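You operate a simulated robot arm through the tools that you are given. There is no shell and no other tool.

You are at the controls of a simulated robot arm. One attempt, no reset.

JOB
Press the orange housing's bush home and put it in the green tray.
Fine: use the teal press and slide its table out again.

It is judged by the outcome, as a careful person would: the job done as asked, and still so three seconds after it is handed in. It fails if anything else is knocked over, pushed out of place, dropped, spilled or broken.

ROBOT AND FRAMES
A 6-joint arm with a three-finger gripper, fixed in place. Base frame: the origin is on the floor under the middle of its stand, x ahead of it, y to its left, z up. Readings come in mm, rad, newtons and seconds.
It reaches about 1213 mm from its shoulder. Its first joint turns from -2.897 to 2.897 rad. Payload 4.89 kg.
The TCP is the grasp point between the finger pads, 30 mm short of the fingertips. In the tool frame z runs along the fingers and y along their closing line. The gripper opens to 164 mm; its body begins 125 mm behind the TCP.
Orientation is told as [roll, pitch, yaw] about the base's x, y, z axes, in that order, counted from this pose: with the fingers straight down and closing along the base's y, the tool's x points along the base's -x, its y along +y and its z along -z.

CONTROLS
- The arm moves only by the tool arm_command. Its argument "motion" is a list of rows, each an object of numbers (a shift or turn left out is 0, a gripper value left out holds the last): "tx", "ty", "tz": the shift along the tool's x, y, z in mm; "rx", "ry", "rz": the turn, a rotation vector about the tool's x, y, z in rad; "fingers": the closure in counts, from 0 (fully open) to 255 (shut). In form: [{"tx": .., "ty": .., "tz": .., "rx": .., "ry": .., "rz": .., "fingers": ..}, ...]. A call has 1 to 20 rows; each row shifts and turns the commanded pose from where the row before left it, along the tool's axes as they then stand. Rows are played at 5 a second. More than 50 mm and 0.15 rad between two rows, or a gripper value outside its range, and nothing of the call is played. A pose out of reach is approached as far as the arm can. The call stops where the force on the tool passes 50 N (or 10 N more than at its start, if that is more) or the arm is blocked; 0.2 s more then pass. The fingers move at their own pace (about 108 mm/s each) and stop on an object; they squeeze with about 38 N. The grip force told is the motor's: it shows also when the fingers shut on nothing. Time passes only in rows, and 0.2 s behind the last, so rows that do not move let the fingers close. The reply holds the time, the measured pose of the TCP, the force on the tool along the base axes, the opening and the grip force, in the units named above and with some noise, with the torque about the TCP (base axes, N m) and any sound that the robot's microphone picked up.
- Cameras (640 x 400 px; columns grow to the right, rows downward): "scene" is fixed at [219.8, 499.1, 1322.4]; the picture's right is [-0.12, -0.99, 0.00], its down [-0.58, 0.07, -0.81] and it looks along [0.80, -0.10, -0.59] (base axes); focal length 342 px, centre (320, 200). "wrist" rides on the gripper at [76, -2, -152] in the tool frame; the picture's right is [0.02, 1.00, 0.00], its down [-0.88, 0.02, -0.47] and it looks along [-0.47, 0.01, 0.88] (tool axes); focal length 247 px, centre (320, 200). There is no depth. A picture from a camera that has moved, and an enlarged one, comes with that camera's place and axes in the base frame and with its lens.
- snapshot(camera): a new picture of that camera. It takes no simulated time.
- lift_body(by): moves the trunk up (or, below 0, down) by that many mm; the arm rides with it, the base frame stays. It gives what a move gives, with no picture.
- zoom(camera, box): a new picture of the part [left, top, right, bottom] of that camera's present view, enlarged. It takes no simulated time.
- close_job(): hands the job in; it is judged then, once.

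Places have to be worked out from the pictures, the camera data and where the tool is seen. Open the gripper and draw the arm clear of the work before you hand the job in, unless the task says otherwise.

The tools are called after "Emit:" as a command line: name --argument value ..., lists and objects as JSON in quotes. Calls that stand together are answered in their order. arm_command: Moves the arm, as the interface text tells. Its arguments: {"type":"object","properties":{"motion":{"type":"array","items":{"type":"object","properties":{"tx":{"type":"number"},"ty":{"type":"number"},"tz":{"type":"number"},"rx":{"type":"number"},"ry":{"type":"number"},"rz":{"type":"number"},"fingers":{"type":"number"}}}}},"required":["motion"]} The other tools are called the same way: lift_body (by) moves the trunk up or down; snapshot (camera) takes a picture; zoom (camera, box) takes an enlarged picture of a part of a camera's view; close_job () hands the job in.

At the start:

```text
clock: 0.0
tcp_pos: [665.2, 222.4, 1117.4]
tool_rot: [0.0, -0.002, 0.0]
force: [0.7, -0.2, 0.5]
wrist_torque: [0.02, -0.01, -0.01]
width: 163.9
gripper_force: 0.0
trunk travel left (down, up): [-175.0, 215.0]
```

scene: 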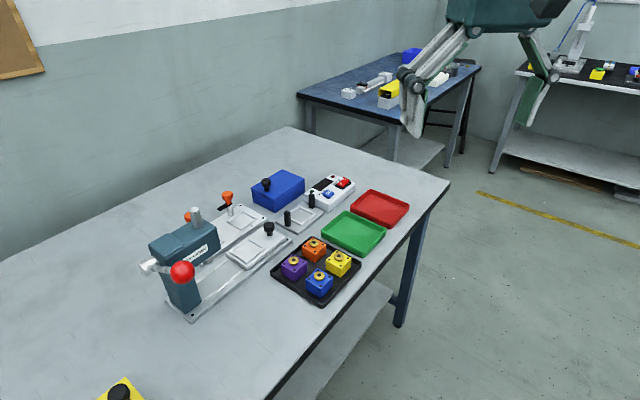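
wrist: 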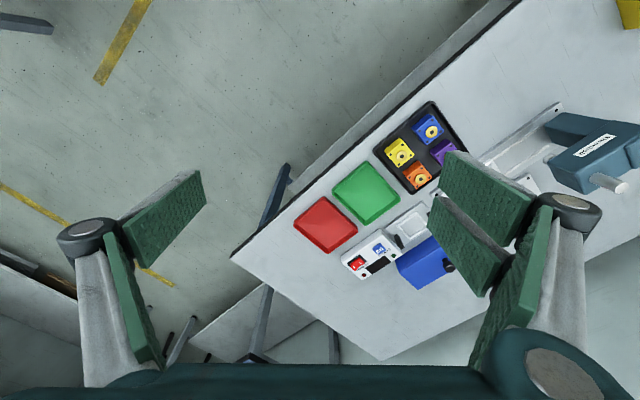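

I'll look closer at the bench before moving anything: the press, the tray of housings and the green tray.

Emit:
zoom --camera "scene" --box '[130, 170, 290, 330]'

Emit:
zoom --camera "scene" --box '[240, 160, 420, 310]'

Emit:
zoom --camera "wrist" --box '[280, 90, 640, 300]'

```text
2.50 times, centred on (210, 250) of scene
camera zoom: at [219.8, 499.1, 1322.4], right [-0.12, -0.99, 0.0], down [-0.58, 0.07, -0.81], along [0.8, -0.1, -0.59], focal length 856 px, centre (595, 75)
```

zoom: 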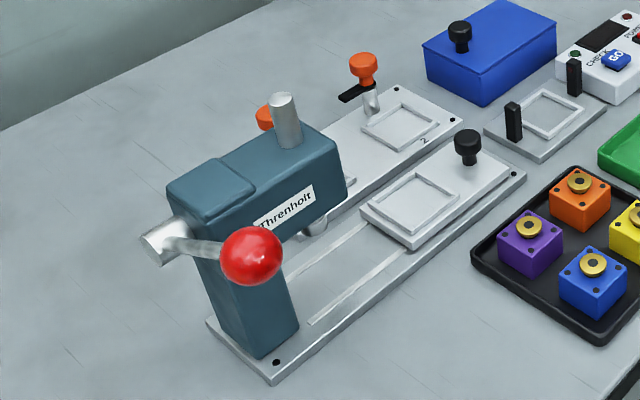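

```text
2.67 times, centred on (330, 235) of scene
camera zoom: at [219.8, 499.1, 1322.4], right [-0.12, -0.99, 0.0], down [-0.58, 0.07, -0.81], along [0.8, -0.1, -0.59], focal length 913 px, centre (293, 107)
```

zoom: 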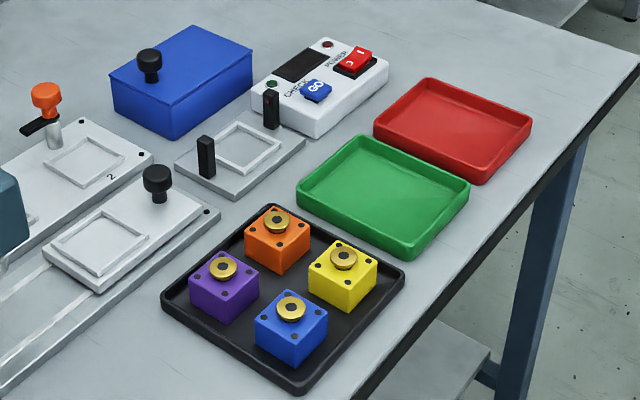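

```text
1.78 times, centred on (460, 195) of wrist
camera zoom: at [591.2, 221.9, 1269.1], right [-0.02, 1.0, 0.0], down [0.88, 0.02, 0.47], along [0.47, 0.01, -0.88], focal length 439 px, centre (71, 209)
```

zoom: 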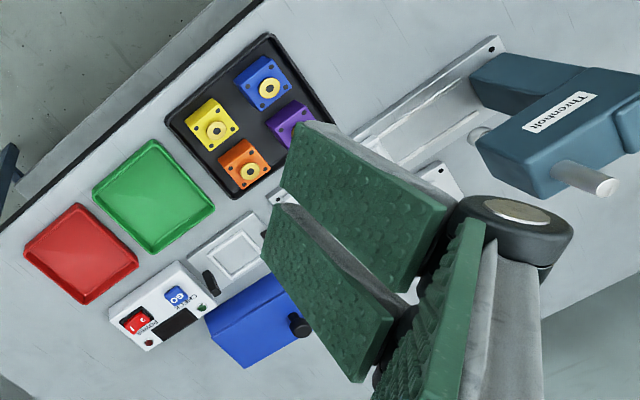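

The bench is turned relative to the base frame, and the orange bush top triangulates to about (796, 441, 777). I'll look at the gripper's own shape in both cameras before planning any clearances.

Emit:
zoom --camera "scene" --box '[380, 0, 580, 140]'

Emit:
zoom --camera "wrist" --box '[0, 120, 640, 400]'

Emit:
zoom --camera "scene" --box '[60, 180, 260, 400]'

```text
2.86 times, centred on (480, 70) of scene
camera zoom: at [219.8, 499.1, 1322.4], right [-0.12, -0.99, 0.0], down [-0.58, 0.07, -0.81], along [0.8, -0.1, -0.59], focal length 978 px, centre (-137, 571)
```

zoom: 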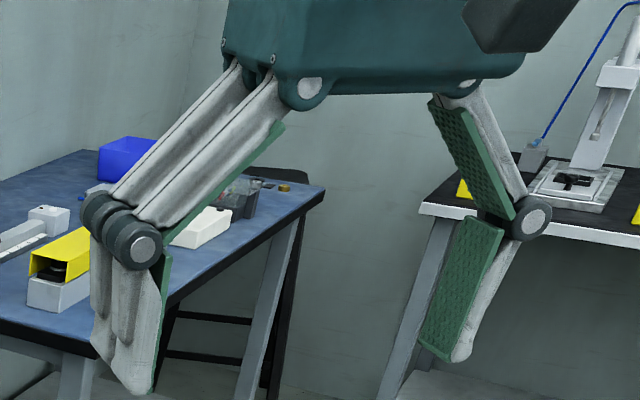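

```text
1.00 times, centred on (320, 260) of wrist (not enlarged: the box is as wide or as high as the picture)
camera zoom: at [591.2, 221.9, 1269.1], right [-0.02, 1.0, 0.0], down [0.88, 0.02, 0.47], along [0.47, 0.01, -0.88], focal length 247 px, centre (320, 140)
```

zoom: 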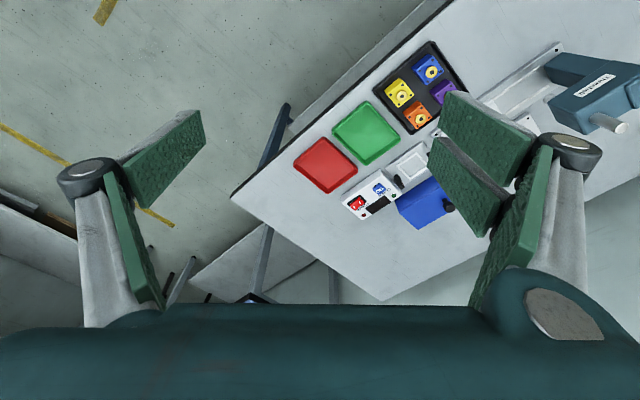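

```text
1.82 times, centred on (160, 290) of scene
camera zoom: at [219.8, 499.1, 1322.4], right [-0.12, -0.99, 0.0], down [-0.58, 0.07, -0.81], along [0.8, -0.1, -0.59], focal length 622 px, centre (611, 36)
```

zoom: 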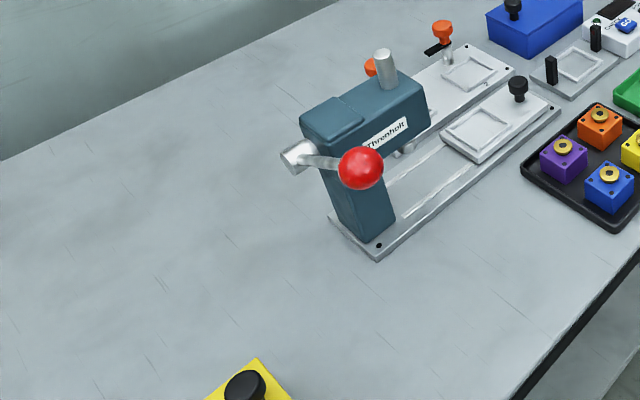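

The gripper has two fingers on tool +y and one on −y, and the bench axes lie at about 45° to the base. I'll move above the tray and press at a safe height, turning yaw by about +45°, to get closer views.

Emit:
arm_command --motion '[{"tx": -15, "ty": 30}, {"tx": -15, "ty": 30}, {"tx": -15, "ty": 30}, {"tx": -15, "ty": 30}, {"tx": -15, "ty": 30}, {"tx": -15, "ty": 30}, {"tx": -5, "ty": 30}, {"rz": -0.131}, {"rz": -0.131}, {"rz": -0.131}, {"rz": -0.131}, {"rz": -0.131}, {"rz": -0.13}]'

Emit:
snapshot --camera "wrist"

Emit:
snapshot --camera "scene"

```text
clock: 2.8
tcp_pos: [762.1, 433.7, 1116.7]
tool_rot: [0.002, -0.002, 0.787]
force: [0.4, 0.4, -0.6]
wrist_torque: [0.0, -0.01, -0.03]
width: 163.9
gripper_force: 0.1
trunk travel left (down, up): [-175.0, 215.0]
```

```text
taken
camera wrist: at [710.6, 378.5, 1269.3], right [-0.72, 0.69, 0.0], down [0.61, 0.64, 0.47], along [0.33, 0.34, -0.88], focal length 247 px, centre (320, 200)
```

wrist: 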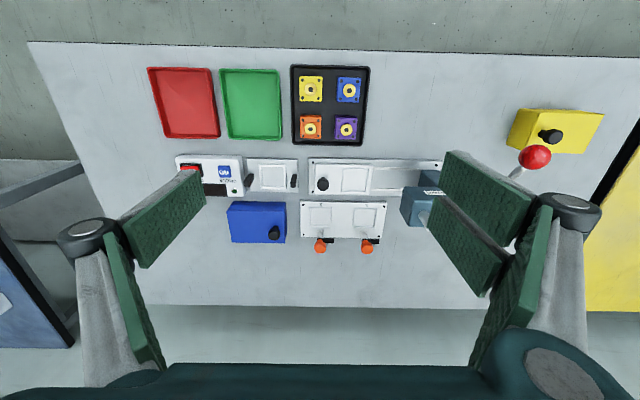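

```text
taken
```

scene: 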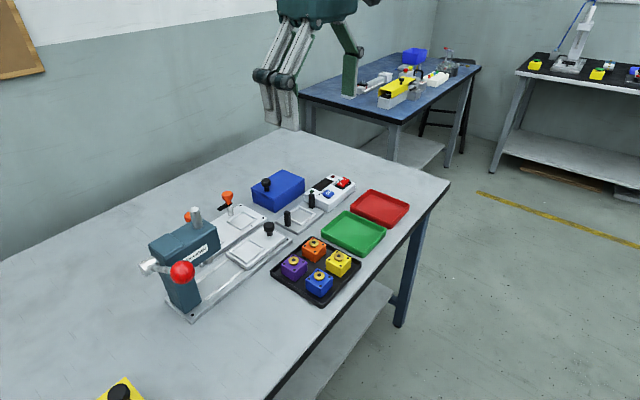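

The view is now square with the bench: the press rail runs along tool y, with the table at its outer end. I'll move 215 mm along tool +y to see the press head and lever clearly.

Emit:
arm_command --motion '[{"ty": 36}, {"ty": 36}, {"ty": 36}, {"ty": 36}, {"ty": 36}, {"ty": 36}]'

Emit:
snapshot --camera "wrist"

Emit:
zoom --camera "wrist" --box '[180, 60, 480, 260]'

```text
clock: 4.2
tcp_pos: [612.0, 582.8, 1117.3]
tool_rot: [-0.001, -0.001, 0.785]
force: [0.3, -1.2, 0.4]
wrist_torque: [0.12, 0.15, 0.02]
width: 164.1
gripper_force: 0.0
trunk travel left (down, up): [-175.0, 215.0]
```

```text
taken
camera wrist: at [559.8, 527.8, 1270.7], right [-0.72, 0.69, 0.0], down [0.61, 0.64, 0.47], along [0.33, 0.34, -0.88], focal length 247 px, centre (320, 200)
```

wrist: 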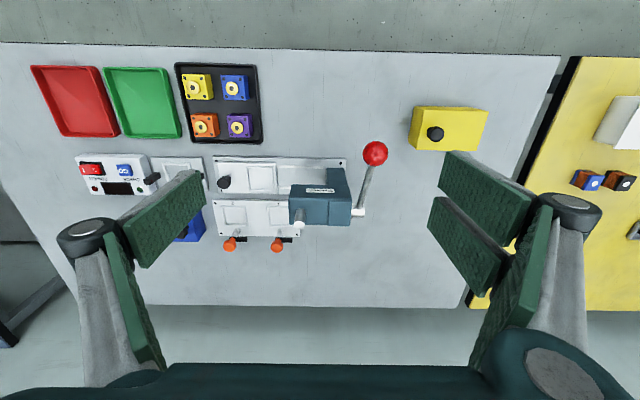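

```text
2.00 times, centred on (330, 160) of wrist
camera zoom: at [559.8, 527.8, 1270.7], right [-0.72, 0.69, 0.0], down [0.61, 0.64, 0.47], along [0.33, 0.34, -0.88], focal length 494 px, centre (300, 280)
```

zoom: 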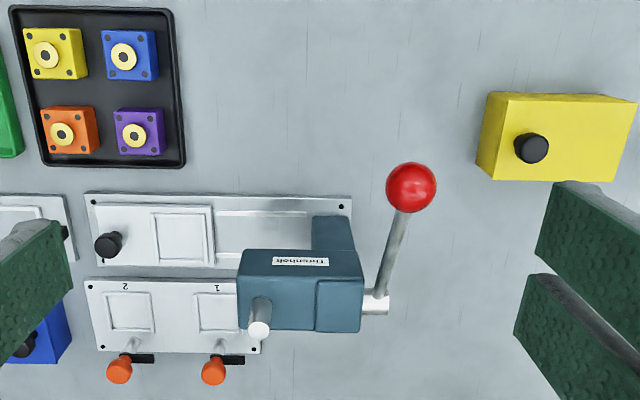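

The lever pivots on a shaft parallel to the rail, and the ball is at about (576, 653, 948). Next I'll half-close the fingers in free air to see how they move, then look again.

Emit:
arm_command --motion '[{"fingers": 140}, {"fingers": 140}, {"fingers": 140}, {"fingers": 140}]'

Emit:
snapshot --camera "wrist"

Emit:
zoom --camera "scene" --box '[130, 0, 330, 140]'

```text
clock: 5.2
tcp_pos: [610.7, 582.0, 1117.9]
tool_rot: [-0.002, 0.0, 0.785]
force: [-0.2, -1.2, -0.8]
wrist_torque: [-0.01, 0.0, -0.03]
width: 74.1
gripper_force: 0.1
trunk travel left (down, up): [-175.0, 215.0]
```

```text
taken
camera wrist: at [559.2, 528.3, 1270.8], right [-0.72, 0.69, 0.0], down [0.61, 0.64, 0.47], along [0.33, 0.34, -0.88], focal length 247 px, centre (320, 200)
```

wrist: 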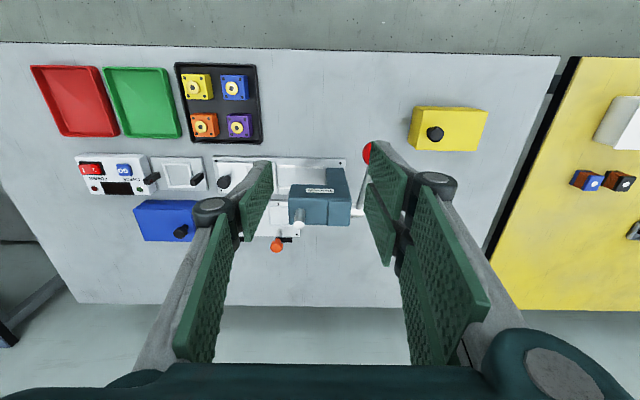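

```text
2.86 times, centred on (230, 70) of scene
camera zoom: at [219.8, 499.1, 1322.4], right [-0.12, -0.99, 0.0], down [-0.58, 0.07, -0.81], along [0.8, -0.1, -0.59], focal length 978 px, centre (577, 571)
```

zoom: 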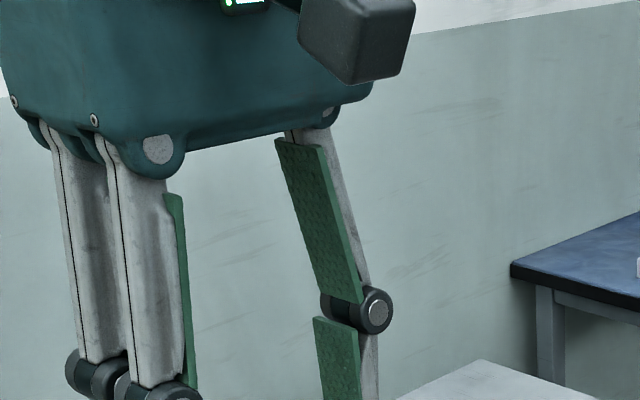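

The closure maps linearly (width ≈ 164 − 0.642 × counts). I'll move to the base side of the press, lower, and tilt the camera for a flatter view so I can measure the head, ram, lever and table.

Emit:
arm_command --motion '[{"tx": 44, "ty": -20, "fingers": 0}, {"ty": -20, "tz": 37}, {"tz": 50}, {"tz": 50}, {"ry": -0.125}, {"ry": -0.125}, {"ry": -0.125}, {"ry": -0.125}]'

Emit:
snapshot --camera "wrist"

Emit:
snapshot --camera "scene"

```text
clock: 7.0
tcp_pos: [604.8, 524.9, 981.4]
tool_rot: [0.0, -0.501, 0.785]
force: [0.0, 0.5, -0.2]
wrist_torque: [-0.03, 0.03, -0.03]
width: 164.0
gripper_force: 0.1
trunk travel left (down, up): [-175.0, 215.0]
```

```text
taken
camera wrist: at [507.7, 426.4, 1076.5], right [-0.72, 0.69, -0.01], down [0.37, 0.4, 0.84], along [0.59, 0.6, -0.55], focal length 247 px, centre (320, 200)
```

wrist: 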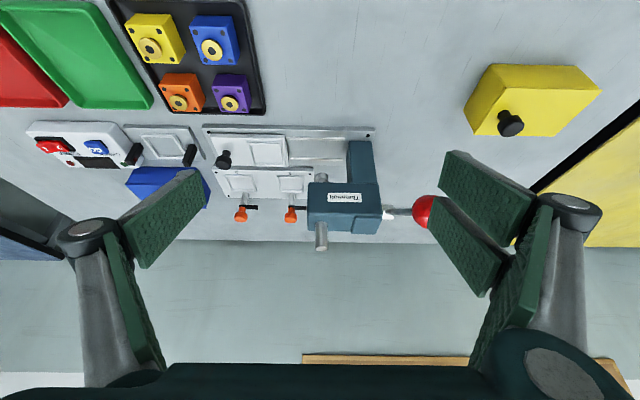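

```text
taken
```

scene: 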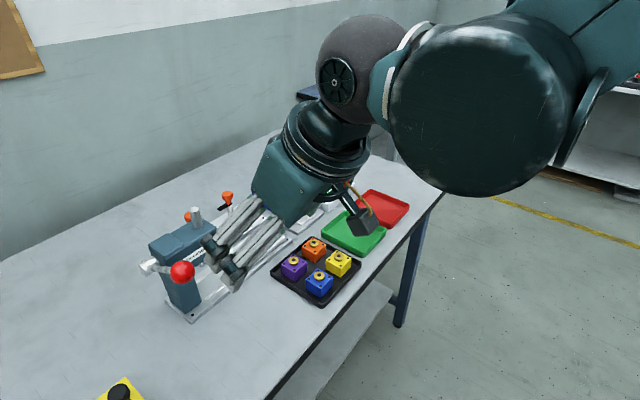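

That gives a flatter, upside-down view of the press. I'll enlarge the press and the table.

Emit:
zoom --camera "wrist" --box '[190, 110, 450, 270]'

Emit:
zoom --camera "wrist" --box '[100, 0, 300, 125]'

Emit:
zoom --camera "wrist" --box '[190, 115, 320, 215]'

```text
2.46 times, centred on (320, 190) of wrist
camera zoom: at [507.7, 426.4, 1076.5], right [-0.72, 0.69, -0.01], down [0.37, 0.4, 0.84], along [0.59, 0.6, -0.55], focal length 608 px, centre (320, 225)
```

zoom: 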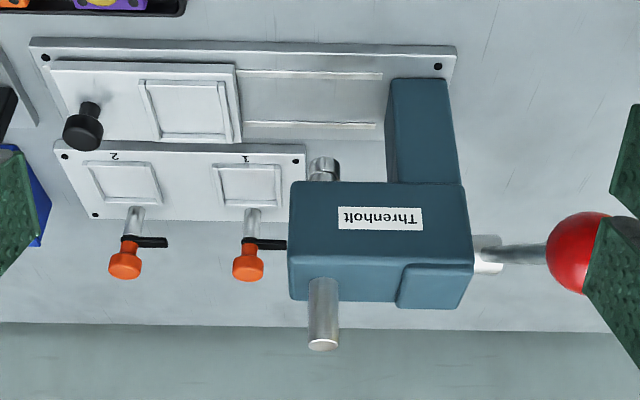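

```text
3.20 times, centred on (200, 62) of wrist
camera zoom: at [507.7, 426.4, 1076.5], right [-0.72, 0.69, -0.01], down [0.37, 0.4, 0.84], along [0.59, 0.6, -0.55], focal length 790 px, centre (704, 640)
```

zoom: 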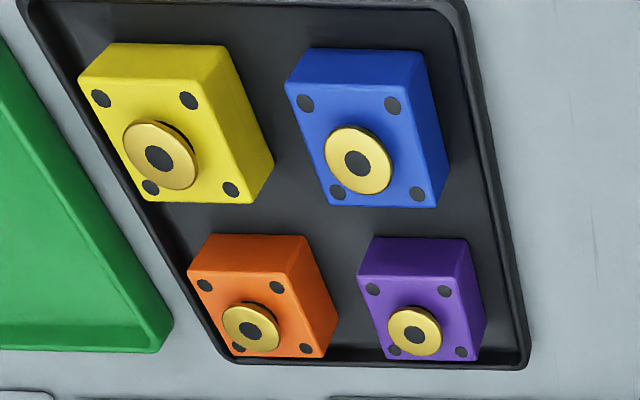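

```text
4.00 times, centred on (255, 165) of wrist
camera zoom: at [507.7, 426.4, 1076.5], right [-0.72, 0.69, -0.01], down [0.37, 0.4, 0.84], along [0.59, 0.6, -0.55], focal length 988 px, centre (580, 340)
```

zoom: 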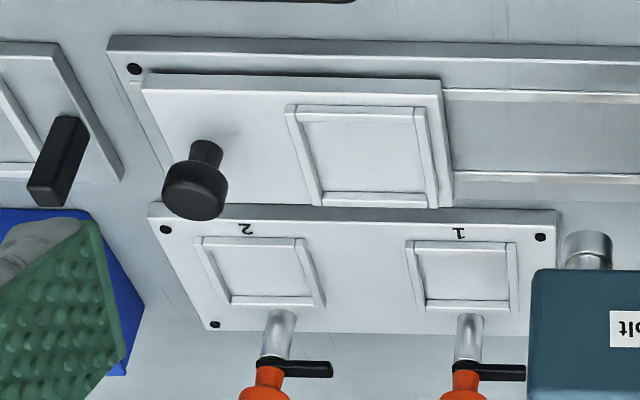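

Working in bench axes, with s along the rail outward and w away from the base, I get: ram at s≈52, w≈990; nest at s≈151; knob at s≈221; head top z≈902. I'll untilt, rise, move above the orange housing and turn to yaw ≈135°. That makes the fingers close across the rail and keeps the camera on the side away from the press.

Emit:
arm_command --motion '[{"ry": 0.125}, {"ry": 0.125}, {"ry": 0.125}, {"ry": 0.126}, {"tz": -30}, {"tx": -14, "ty": -38}, {"tx": -14, "ty": -38}, {"tx": -14, "ty": -38}, {"tx": -14, "ty": -38}, {"tx": -14, "ty": -38}]'

Emit:
arm_command --motion '[{"rz": -0.143}, {"rz": -0.143}, {"rz": -0.143}, {"rz": -0.143}, {"rz": -0.143}, {"rz": -0.143}, {"rz": -0.143}, {"rz": -0.143}, {"rz": -0.143}, {"rz": -0.143}, {"rz": -0.141}]'

Emit:
snapshot --camera "wrist"

Emit:
snapshot --camera "scene"

```text
clock: 9.2
tcp_pos: [788.5, 441.2, 1010.4]
tool_rot: [0.001, 0.003, 0.786]
force: [-1.2, 0.7, 1.3]
wrist_torque: [-0.12, -0.18, -0.01]
width: 163.9
gripper_force: 0.1
trunk travel left (down, up): [-175.0, 215.0]
```

```text
clock: 11.6
tcp_pos: [788.7, 442.9, 1009.9]
tool_rot: [0.003, 0.0, 2.357]
force: [0.7, -0.5, 0.1]
wrist_torque: [-0.02, -0.01, 0.02]
width: 164.6
gripper_force: 0.1
trunk travel left (down, up): [-175.0, 215.0]
```

```text
taken
camera wrist: at [845.6, 389.6, 1161.9], right [-0.69, -0.72, 0.0], down [-0.64, 0.61, 0.47], along [-0.34, 0.33, -0.88], focal length 247 px, centre (320, 200)
```

wrist: 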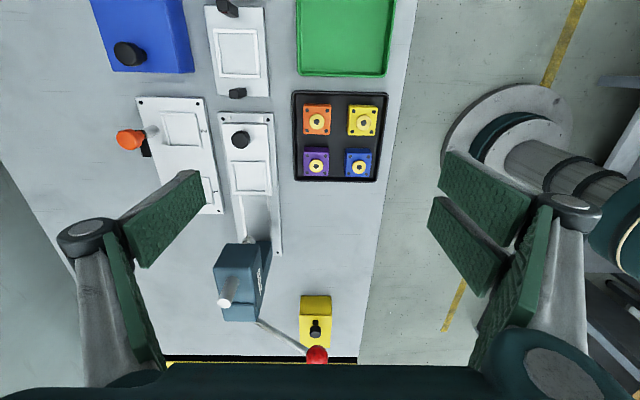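

```text
taken
```

scene: 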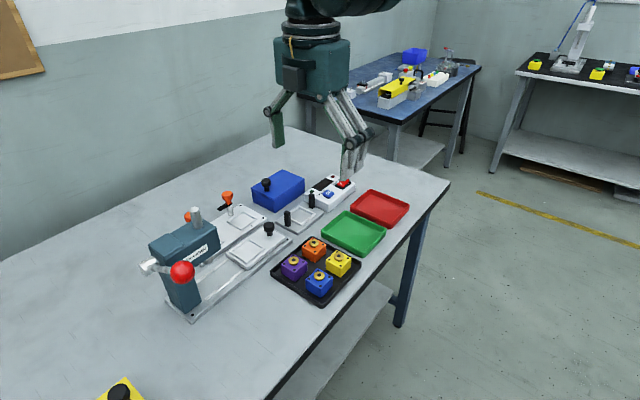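

Yaw 135° is reachable. I'll enlarge the tray, table and gauge from this straight-down vantage to refine their positions.

Emit:
zoom --camera "wrist" --box '[280, 80, 400, 190]'

Emit:
zoom --camera "wrist" --box '[120, 90, 290, 260]'

Emit:
zoom --camera "wrist" --box '[200, 220, 360, 370]'

```text
3.64 times, centred on (340, 135) of wrist
camera zoom: at [845.6, 389.6, 1161.9], right [-0.69, -0.72, 0.0], down [-0.64, 0.61, 0.47], along [-0.34, 0.33, -0.88], focal length 898 px, centre (247, 436)
```

zoom: 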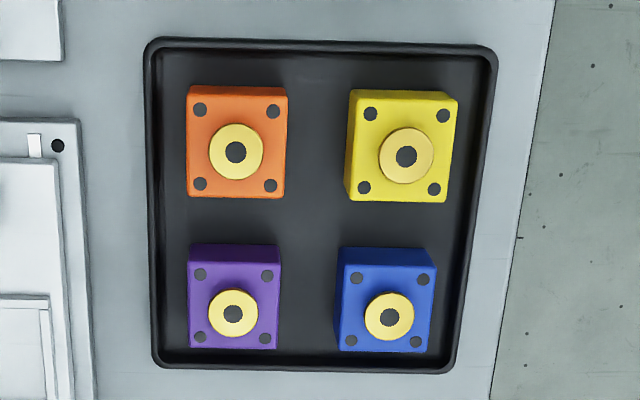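

```text
2.35 times, centred on (205, 175) of wrist
camera zoom: at [845.6, 389.6, 1161.9], right [-0.69, -0.72, 0.0], down [-0.64, 0.61, 0.47], along [-0.34, 0.33, -0.88], focal length 581 px, centre (591, 259)
```

zoom: 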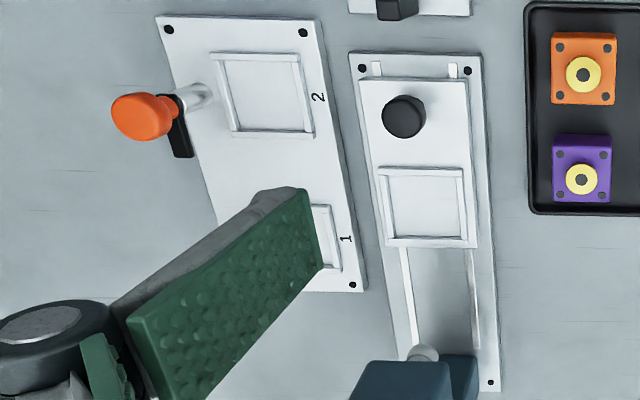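

```text
2.67 times, centred on (280, 295) of wrist
camera zoom: at [845.6, 389.6, 1161.9], right [-0.69, -0.72, 0.0], down [-0.64, 0.61, 0.47], along [-0.34, 0.33, -0.88], focal length 659 px, centre (427, -53)
```

zoom: 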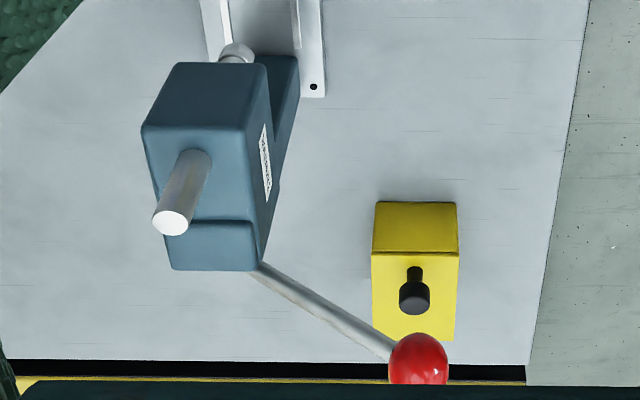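

Orange bush top refines to about s=251, w=876.5, z=776, and the block is about 42 mm square. I'll check the tray's rim height and block height in enlarged scene views.

Emit:
zoom --camera "scene" --box '[265, 225, 365, 310]'

Emit:
zoom --camera "scene" --box '[215, 195, 335, 275]'

Emit:
zoom --camera "scene" --box '[310, 180, 420, 270]'

```text
4.71 times, centred on (315, 268) of scene
camera zoom: at [219.8, 499.1, 1322.4], right [-0.12, -0.99, 0.0], down [-0.58, 0.07, -0.81], along [0.8, -0.1, -0.59], focal length 1611 px, centre (344, -118)
```

zoom: 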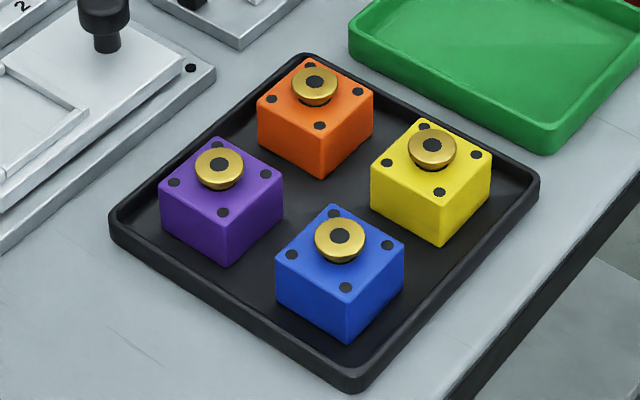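

```text
5.00 times, centred on (275, 235) of scene
camera zoom: at [219.8, 499.1, 1322.4], right [-0.12, -0.99, 0.0], down [-0.58, 0.07, -0.81], along [0.8, -0.1, -0.59], focal length 1712 px, centre (545, 25)
```

zoom: 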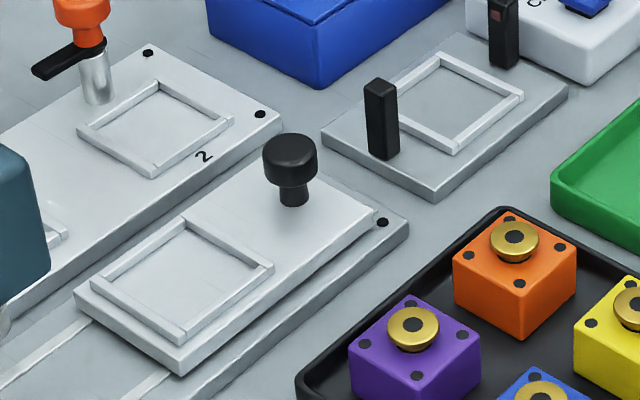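

```text
4.44 times, centred on (365, 225) of scene
camera zoom: at [219.8, 499.1, 1322.4], right [-0.12, -0.99, 0.0], down [-0.58, 0.07, -0.81], along [0.8, -0.1, -0.59], focal length 1522 px, centre (120, 89)
```

zoom: 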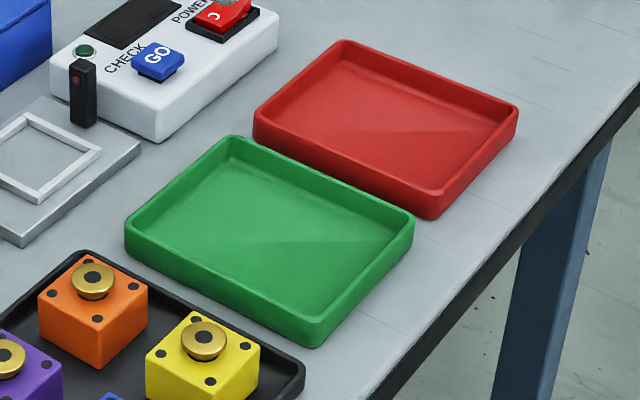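

Block top is about z 768, tray rim about 747 and tray floor about 737. I'll narrow the fingers to about 54 mm, centre over the orange housing and come down to z≈850 for a close check.

Emit:
arm_command --motion '[{"tx": 6.5, "ty": -5.6, "fingers": 171}, {"tz": 40}, {"tz": 40}, {"tz": 40}, {"tz": 40}, {}]'

Emit:
snapshot --camera "wrist"

Emit:
zoom --camera "scene" --box '[230, 120, 400, 280]'

```text
clock: 13.0
tcp_pos: [799.9, 442.2, 848.1]
tool_rot: [0.002, 0.0, 2.355]
force: [0.5, 0.2, -0.2]
wrist_torque: [-0.04, 0.03, -0.01]
width: 53.8
gripper_force: 0.1
trunk travel left (down, up): [-175.0, 215.0]
```

```text
taken
camera wrist: at [855.8, 389.0, 999.6], right [-0.69, -0.72, 0.0], down [-0.64, 0.61, 0.47], along [-0.34, 0.33, -0.88], focal length 247 px, centre (320, 200)
```

wrist: 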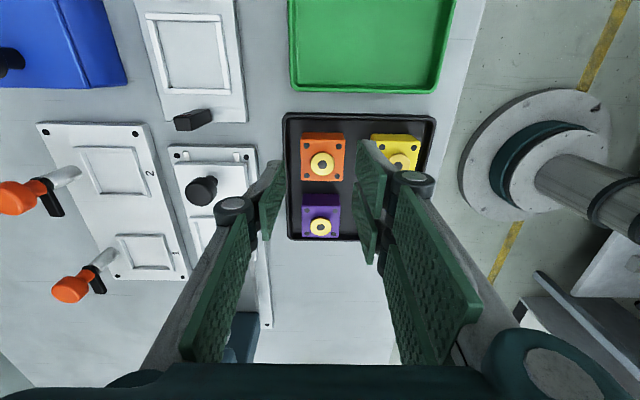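

```text
2.50 times, centred on (315, 200) of scene
camera zoom: at [219.8, 499.1, 1322.4], right [-0.12, -0.99, 0.0], down [-0.58, 0.07, -0.81], along [0.8, -0.1, -0.59], focal length 856 px, centre (332, 200)
```

zoom: 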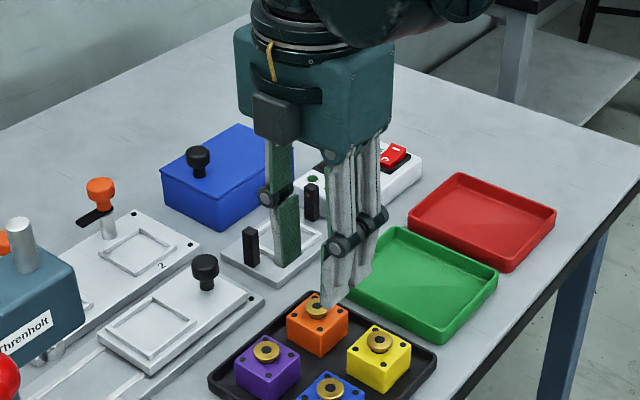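

Zooming in on the orange housing between the fingers lets me measure how far it is off the tool axis.

Emit:
zoom --camera "wrist" --box '[270, 105, 450, 245]'

Emit:
zoom --camera "scene" --box '[290, 170, 370, 260]'

```text
2.86 times, centred on (360, 175) of wrist
camera zoom: at [855.8, 389.0, 999.6], right [-0.69, -0.72, 0.0], down [-0.64, 0.61, 0.47], along [-0.34, 0.33, -0.88], focal length 706 px, centre (206, 271)
```

zoom: 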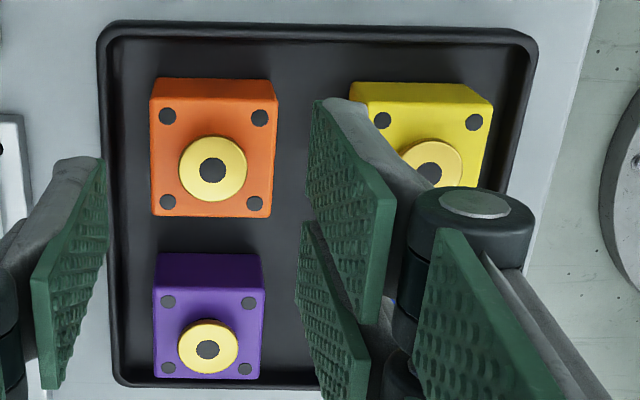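

```text
4.44 times, centred on (330, 215) of scene
camera zoom: at [219.8, 499.1, 1322.4], right [-0.12, -0.99, 0.0], down [-0.58, 0.07, -0.81], along [0.8, -0.1, -0.59], focal length 1522 px, centre (276, 133)
```

zoom: 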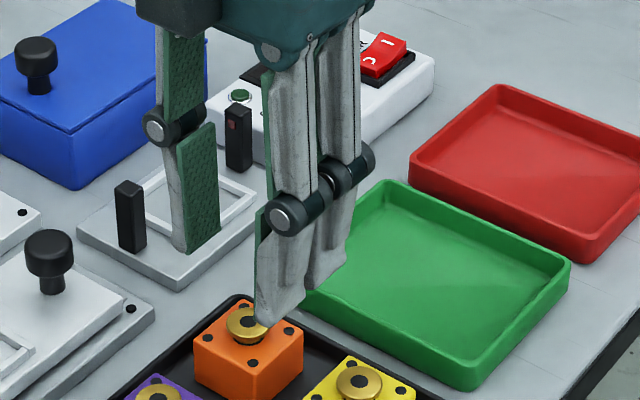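

The housing sits about 6 mm toward the press and 2 mm toward the base relative to the tool axis. I'll correct that and descend to z≈805, with the tips still above the block tops, for another check.

Emit:
arm_command --motion '[{"tx": -6, "ty": 2}, {"tz": 22}, {"tz": 21}, {}]'

Emit:
snapshot --camera "wrist"

Emit:
zoom --camera "wrist" --box '[220, 120, 430, 270]'

Emit:
zoom --camera "scene" --box '[270, 190, 370, 280]'

```text
clock: 14.0
tcp_pos: [792.6, 444.1, 806.1]
tool_rot: [0.002, -0.001, 2.357]
force: [-0.2, -0.2, -0.3]
wrist_torque: [-0.01, -0.02, 0.02]
width: 54.1
gripper_force: 0.0
trunk travel left (down, up): [-175.0, 215.0]
```

```text
taken
camera wrist: at [848.8, 391.2, 957.1], right [-0.69, -0.72, 0.0], down [-0.64, 0.61, 0.47], along [-0.34, 0.33, -0.88], focal length 247 px, centre (320, 200)
```

wrist: 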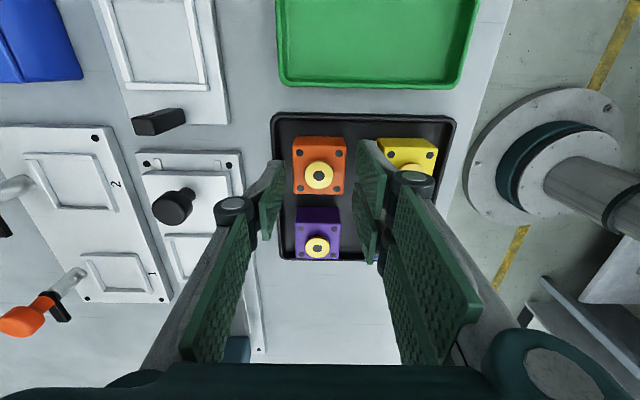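

```text
2.67 times, centred on (325, 195) of wrist
camera zoom: at [848.8, 391.2, 957.1], right [-0.69, -0.72, 0.0], down [-0.64, 0.61, 0.47], along [-0.34, 0.33, -0.88], focal length 659 px, centre (307, 213)
```

zoom: 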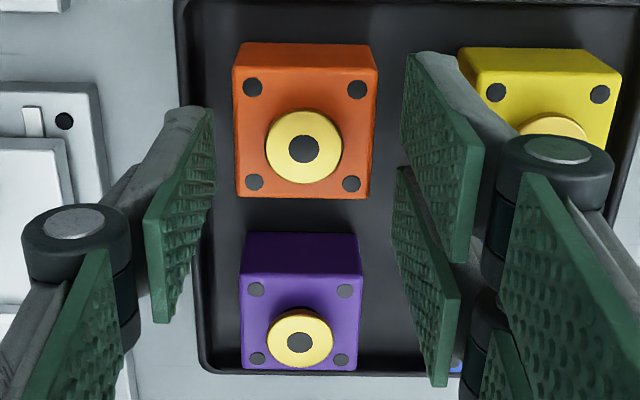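

```text
4.44 times, centred on (320, 235) of scene
camera zoom: at [219.8, 499.1, 1322.4], right [-0.12, -0.99, 0.0], down [-0.58, 0.07, -0.81], along [0.8, -0.1, -0.59], focal length 1522 px, centre (320, 44)
```

zoom: 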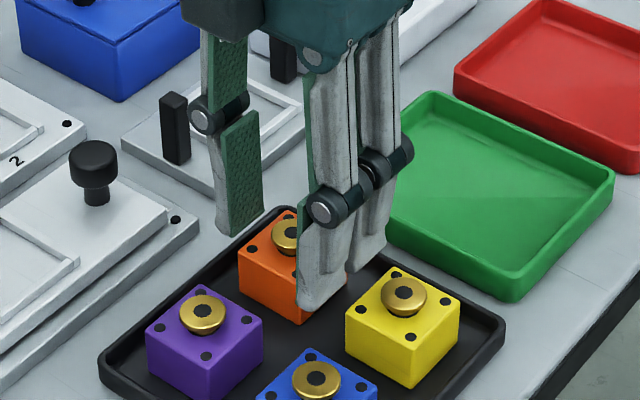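

The housing is centred between the pads and the tips clear the yellow block by about 6 mm. I'll descend to z≈779, with tips just above the tray rim, and check before closing.

Emit:
arm_command --motion '[{"tz": 7}, {"tz": 7}, {"tz": 7}, {"tz": 6}, {}]'

Emit:
zoom --camera "wrist" --box '[220, 120, 430, 270]'

Emit:
zoom --camera "scene" --box '[270, 190, 370, 280]'

```text
clock: 15.2
tcp_pos: [793.0, 443.9, 778.8]
tool_rot: [0.003, 0.001, 2.356]
force: [-1.2, -2.3, 0.0]
wrist_torque: [0.0, 0.03, -0.01]
width: 53.7
gripper_force: 0.1
trunk travel left (down, up): [-175.0, 215.0]
```

```text
2.67 times, centred on (325, 195) of wrist
camera zoom: at [849.9, 391.5, 931.6], right [-0.69, -0.72, 0.0], down [-0.64, 0.61, 0.47], along [-0.34, 0.33, -0.88], focal length 659 px, centre (307, 213)
```

zoom: 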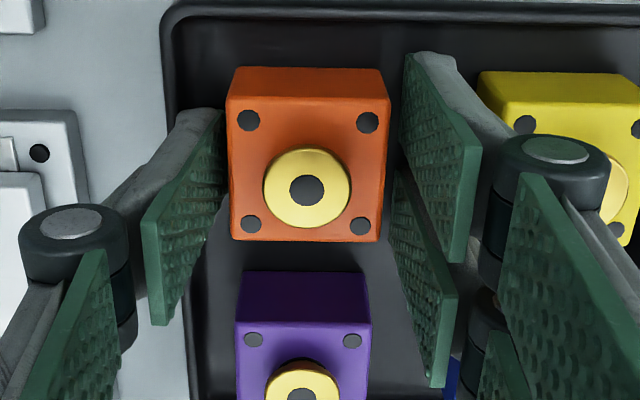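

```text
4.44 times, centred on (320, 235) of scene
camera zoom: at [219.8, 499.1, 1322.4], right [-0.12, -0.99, 0.0], down [-0.58, 0.07, -0.81], along [0.8, -0.1, -0.59], focal length 1522 px, centre (320, 44)
```

zoom: 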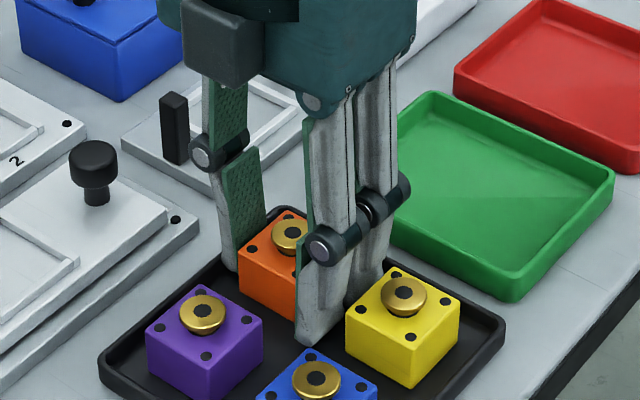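

Both sides are clear, so I'll close the fingers on the housing now.

Emit:
arm_command --motion '[{"fingers": 255}, {}, {}, {}, {}]'

Emit:
zoom --camera "wrist" --box '[220, 120, 430, 270]'

```text
clock: 16.4
tcp_pos: [793.3, 445.4, 779.2]
tool_rot: [0.002, 0.001, 2.356]
force: [0.7, 0.4, 2.2]
wrist_torque: [0.02, 0.03, -0.02]
width: 41.5
gripper_force: 37.9
trunk travel left (down, up): [-175.0, 215.0]
```

```text
2.67 times, centred on (325, 195) of wrist
camera zoom: at [849.9, 391.6, 931.7], right [-0.69, -0.72, 0.0], down [-0.64, 0.61, 0.47], along [-0.34, 0.33, -0.88], focal length 659 px, centre (307, 213)
```

zoom: 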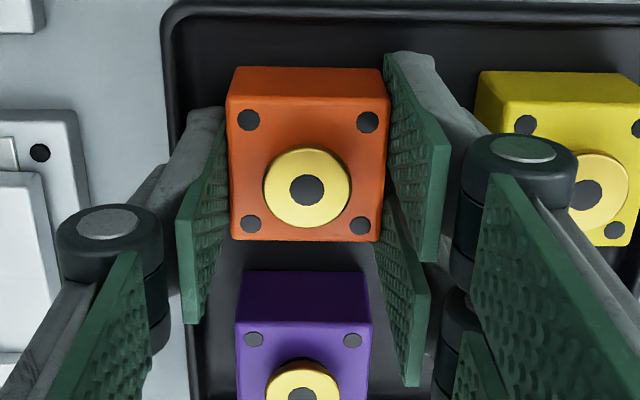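

The grip closed on the block at 41.5 mm with 38 N. I'll lift it straight up to z≈870, then shift along w to the rail centre-line, past the table, so I can see the nest clearly.

Emit:
arm_command --motion '[{"tz": -8}, {"tz": -13}, {"tz": -20}, {"tz": -25}, {"tz": -25}, {}]'

Emit:
arm_command --motion '[{"ty": -20}, {"ty": -25}, {"ty": -25}, {"ty": -25}, {"ty": -19}, {}]'

Emit:
snapshot --camera "wrist"

Emit:
snapshot --camera "scene"

```text
clock: 17.8
tcp_pos: [792.7, 443.7, 870.0]
tool_rot: [0.001, 0.0, 2.357]
force: [0.1, 0.0, 0.6]
wrist_torque: [0.04, -0.02, -0.01]
width: 0.0
gripper_force: 37.8
trunk travel left (down, up): [-175.0, 215.0]
```

```text
clock: 19.2
tcp_pos: [872.7, 523.7, 869.6]
tool_rot: [0.002, -0.001, 2.357]
force: [0.7, 0.0, -0.1]
wrist_torque: [-0.03, 0.02, -0.02]
width: 0.0
gripper_force: 37.8
trunk travel left (down, up): [-175.0, 215.0]
```

```text
taken
camera wrist: at [930.3, 471.8, 1022.6], right [-0.69, -0.72, 0.0], down [-0.64, 0.61, 0.47], along [-0.34, 0.33, -0.88], focal length 247 px, centre (320, 200)
```

wrist: 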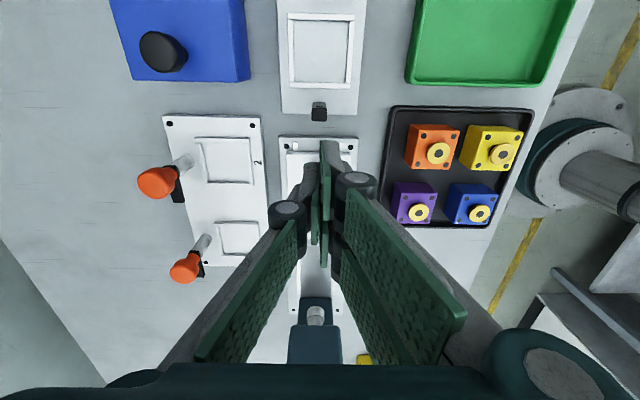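

```text
taken
```

scene: 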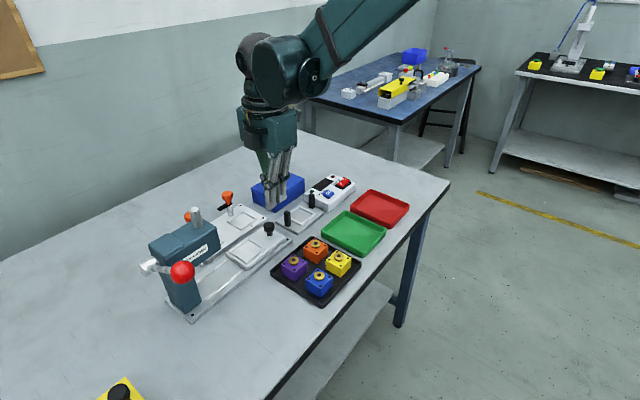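

The width reads 0, so the housing slipped out during the lift and is still in the black tray. I'll check whether it moved or tipped.

Emit:
zoom --camera "wrist" --box '[370, 95, 550, 235]'

Emit:
zoom --camera "scene" --box '[265, 225, 365, 310]'

```text
2.86 times, centred on (460, 165) of wrist
camera zoom: at [930.3, 471.8, 1022.6], right [-0.69, -0.72, 0.0], down [-0.64, 0.61, 0.47], along [-0.34, 0.33, -0.88], focal length 706 px, centre (-80, 300)
```

zoom: 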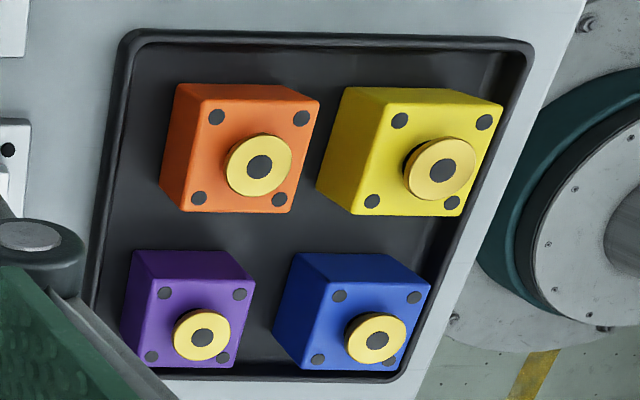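

```text
4.71 times, centred on (315, 268) of scene
camera zoom: at [219.8, 499.1, 1322.4], right [-0.12, -0.99, 0.0], down [-0.58, 0.07, -0.81], along [0.8, -0.1, -0.59], focal length 1611 px, centre (344, -118)
```

zoom: 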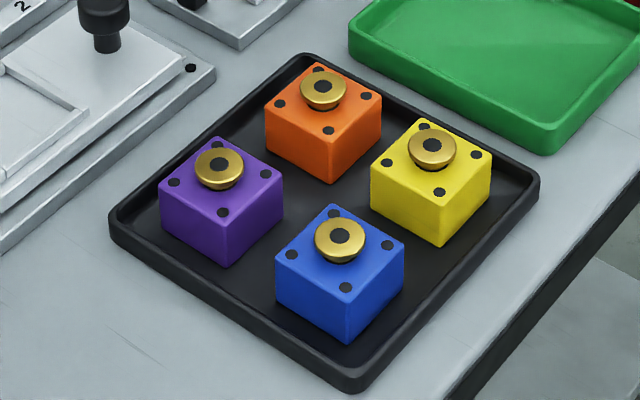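

The orange housing only slid about 6 mm toward the yellow one and is still upright; the grip was too shallow. I'll go back over it, grip lower, and lift in small checked steps.

Emit:
arm_command --motion '[{"fingers": 174}, {"ty": 25}, {"ty": 25}, {"ty": 25}, {"ty": 25}, {"ty": 20.3}, {"tz": 25}, {"tz": 25}, {"tz": 14}, {}]'

Emit:
zoom --camera "wrist" --box '[220, 120, 430, 270]'

Emit:
zoom --camera "scene" --box '[270, 190, 370, 280]'

```text
clock: 21.4
tcp_pos: [789.1, 438.1, 805.3]
tool_rot: [0.002, -0.001, 2.356]
force: [0.9, -0.5, -0.1]
wrist_torque: [0.0, 0.04, -0.03]
width: 52.3
gripper_force: 0.0
trunk travel left (down, up): [-175.0, 215.0]
```

```text
2.67 times, centred on (325, 195) of wrist
camera zoom: at [845.0, 386.4, 957.2], right [-0.69, -0.72, 0.0], down [-0.64, 0.61, 0.47], along [-0.34, 0.33, -0.88], focal length 659 px, centre (307, 213)
```

zoom: 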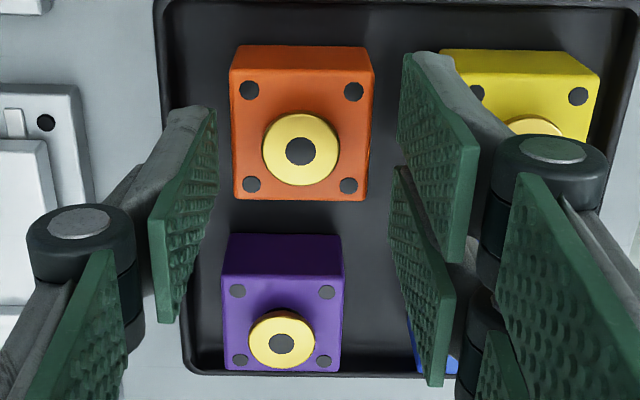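

```text
4.44 times, centred on (320, 235) of scene
camera zoom: at [219.8, 499.1, 1322.4], right [-0.12, -0.99, 0.0], down [-0.58, 0.07, -0.81], along [0.8, -0.1, -0.59], focal length 1522 px, centre (320, 44)
```

zoom: 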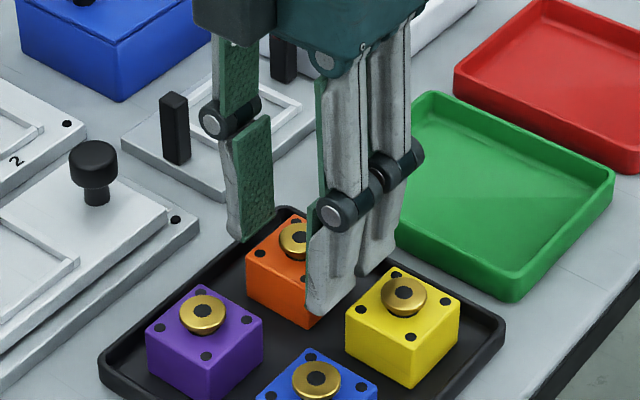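

The block is within about 1 mm of centre. I'll nudge over and descend to z≈779, above the rim, then close lightly to self-centre and reopen a little before going deeper.

Emit:
arm_command --motion '[{"ty": -1}, {"tz": 9}, {"tz": 9}, {"tz": 8}, {"fingers": 186}, {}, {}]'

Emit:
zoom --camera "wrist" --box '[220, 120, 430, 270]'

Emit:
zoom --camera "scene" --box '[280, 215, 360, 275]'

```text
clock: 23.0
tcp_pos: [788.1, 439.3, 782.4]
tool_rot: [0.001, -0.001, 2.357]
force: [-0.7, -0.2, 0.6]
wrist_torque: [0.01, 0.01, -0.01]
width: 44.5
gripper_force: 0.1
trunk travel left (down, up): [-175.0, 215.0]
```

```text
2.67 times, centred on (325, 195) of wrist
camera zoom: at [845.3, 386.9, 934.2], right [-0.69, -0.72, 0.0], down [-0.64, 0.61, 0.47], along [-0.34, 0.33, -0.88], focal length 659 px, centre (307, 213)
```

zoom: 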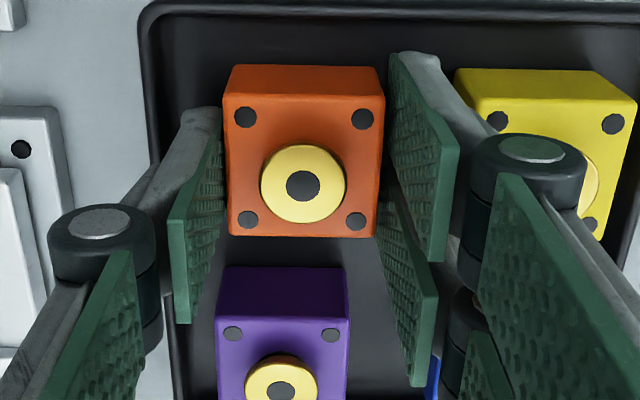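

```text
6.67 times, centred on (320, 245) of scene
camera zoom: at [219.8, 499.1, 1322.4], right [-0.12, -0.99, 0.0], down [-0.58, 0.07, -0.81], along [0.8, -0.1, -0.59], focal length 2282 px, centre (320, -100)
```

zoom: 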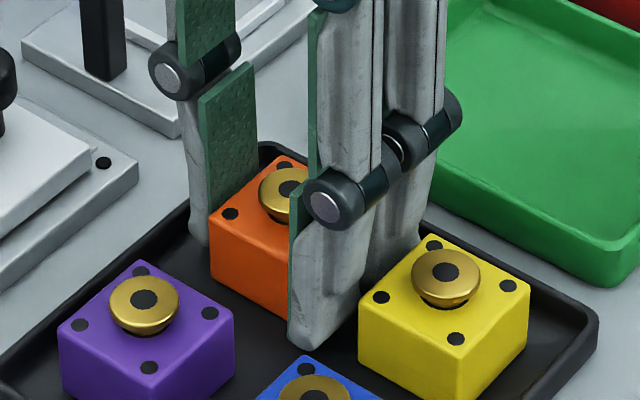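

The pads straddle the block at about 44.5 mm, inside the rim. I'll descend about 9 mm more in small steps, then check.

Emit:
arm_command --motion '[{"tz": 3}, {"tz": 3}, {"tz": 2}, {"tz": 1}, {}]'

Emit:
zoom --camera "wrist" --box '[220, 120, 430, 270]'

Emit:
zoom --camera "scene" --box '[280, 215, 360, 275]'

```text
clock: 24.2
tcp_pos: [788.4, 441.0, 773.6]
tool_rot: [-0.001, 0.0, 2.357]
force: [8.7, -3.2, 30.4]
wrist_torque: [0.02, -0.26, -0.11]
width: 45.0
gripper_force: 0.7
trunk travel left (down, up): [-175.0, 215.0]
```

```text
2.67 times, centred on (325, 195) of wrist
camera zoom: at [845.3, 387.7, 926.0], right [-0.69, -0.72, 0.0], down [-0.64, 0.61, 0.47], along [-0.34, 0.33, -0.88], focal length 659 px, centre (307, 213)
```

zoom: 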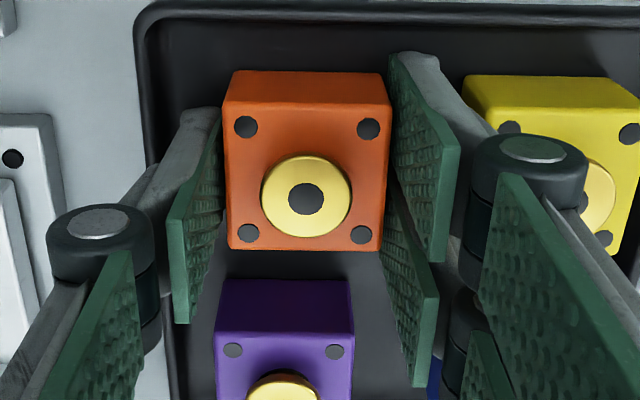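

```text
6.67 times, centred on (320, 245) of scene
camera zoom: at [219.8, 499.1, 1322.4], right [-0.12, -0.99, 0.0], down [-0.58, 0.07, -0.81], along [0.8, -0.1, -0.59], focal length 2282 px, centre (320, -100)
```

zoom: 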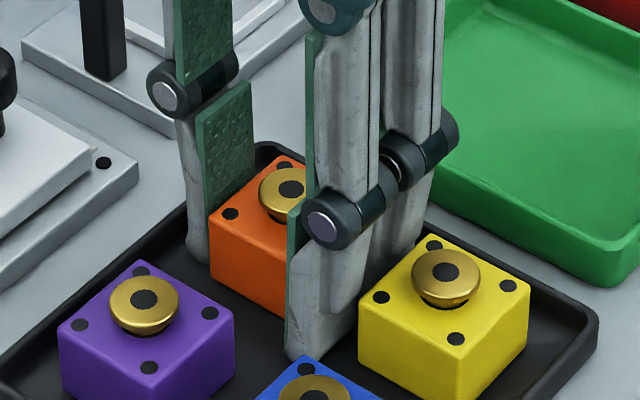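

Force of about 30 N says the tips have touched the tray floor at TCP z≈773.7. I'll back off 1.5 mm and close on the block.

Emit:
arm_command --motion '[{"tz": -1.5}, {"fingers": 255}, {}, {}, {}, {}]'

Emit:
zoom --camera "wrist" --box '[220, 120, 430, 270]'

Emit:
zoom --camera "scene" --box '[280, 215, 360, 275]'

```text
clock: 25.6
tcp_pos: [787.7, 440.9, 773.6]
tool_rot: [0.002, 0.0, 2.357]
force: [-3.9, -3.3, 7.3]
wrist_torque: [-0.1, 0.15, 0.0]
width: 41.1
gripper_force: 37.7
trunk travel left (down, up): [-175.0, 215.0]
```

```text
2.67 times, centred on (325, 195) of wrist
camera zoom: at [844.9, 388.7, 926.0], right [-0.69, -0.72, 0.0], down [-0.64, 0.61, 0.47], along [-0.34, 0.33, -0.88], focal length 659 px, centre (307, 213)
```

zoom: 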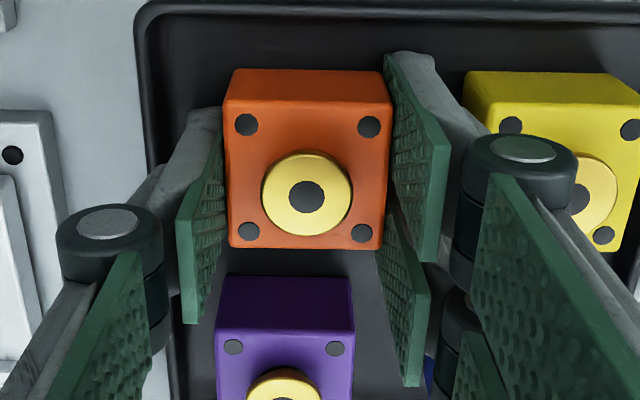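

```text
6.67 times, centred on (320, 245) of scene
camera zoom: at [219.8, 499.1, 1322.4], right [-0.12, -0.99, 0.0], down [-0.58, 0.07, -0.81], along [0.8, -0.1, -0.59], focal length 2282 px, centre (320, -100)
```

zoom: 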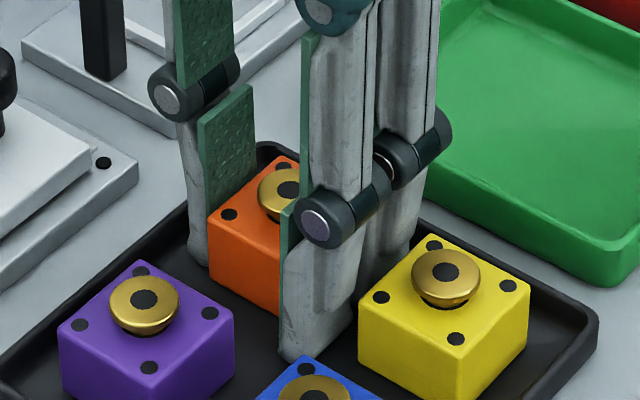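

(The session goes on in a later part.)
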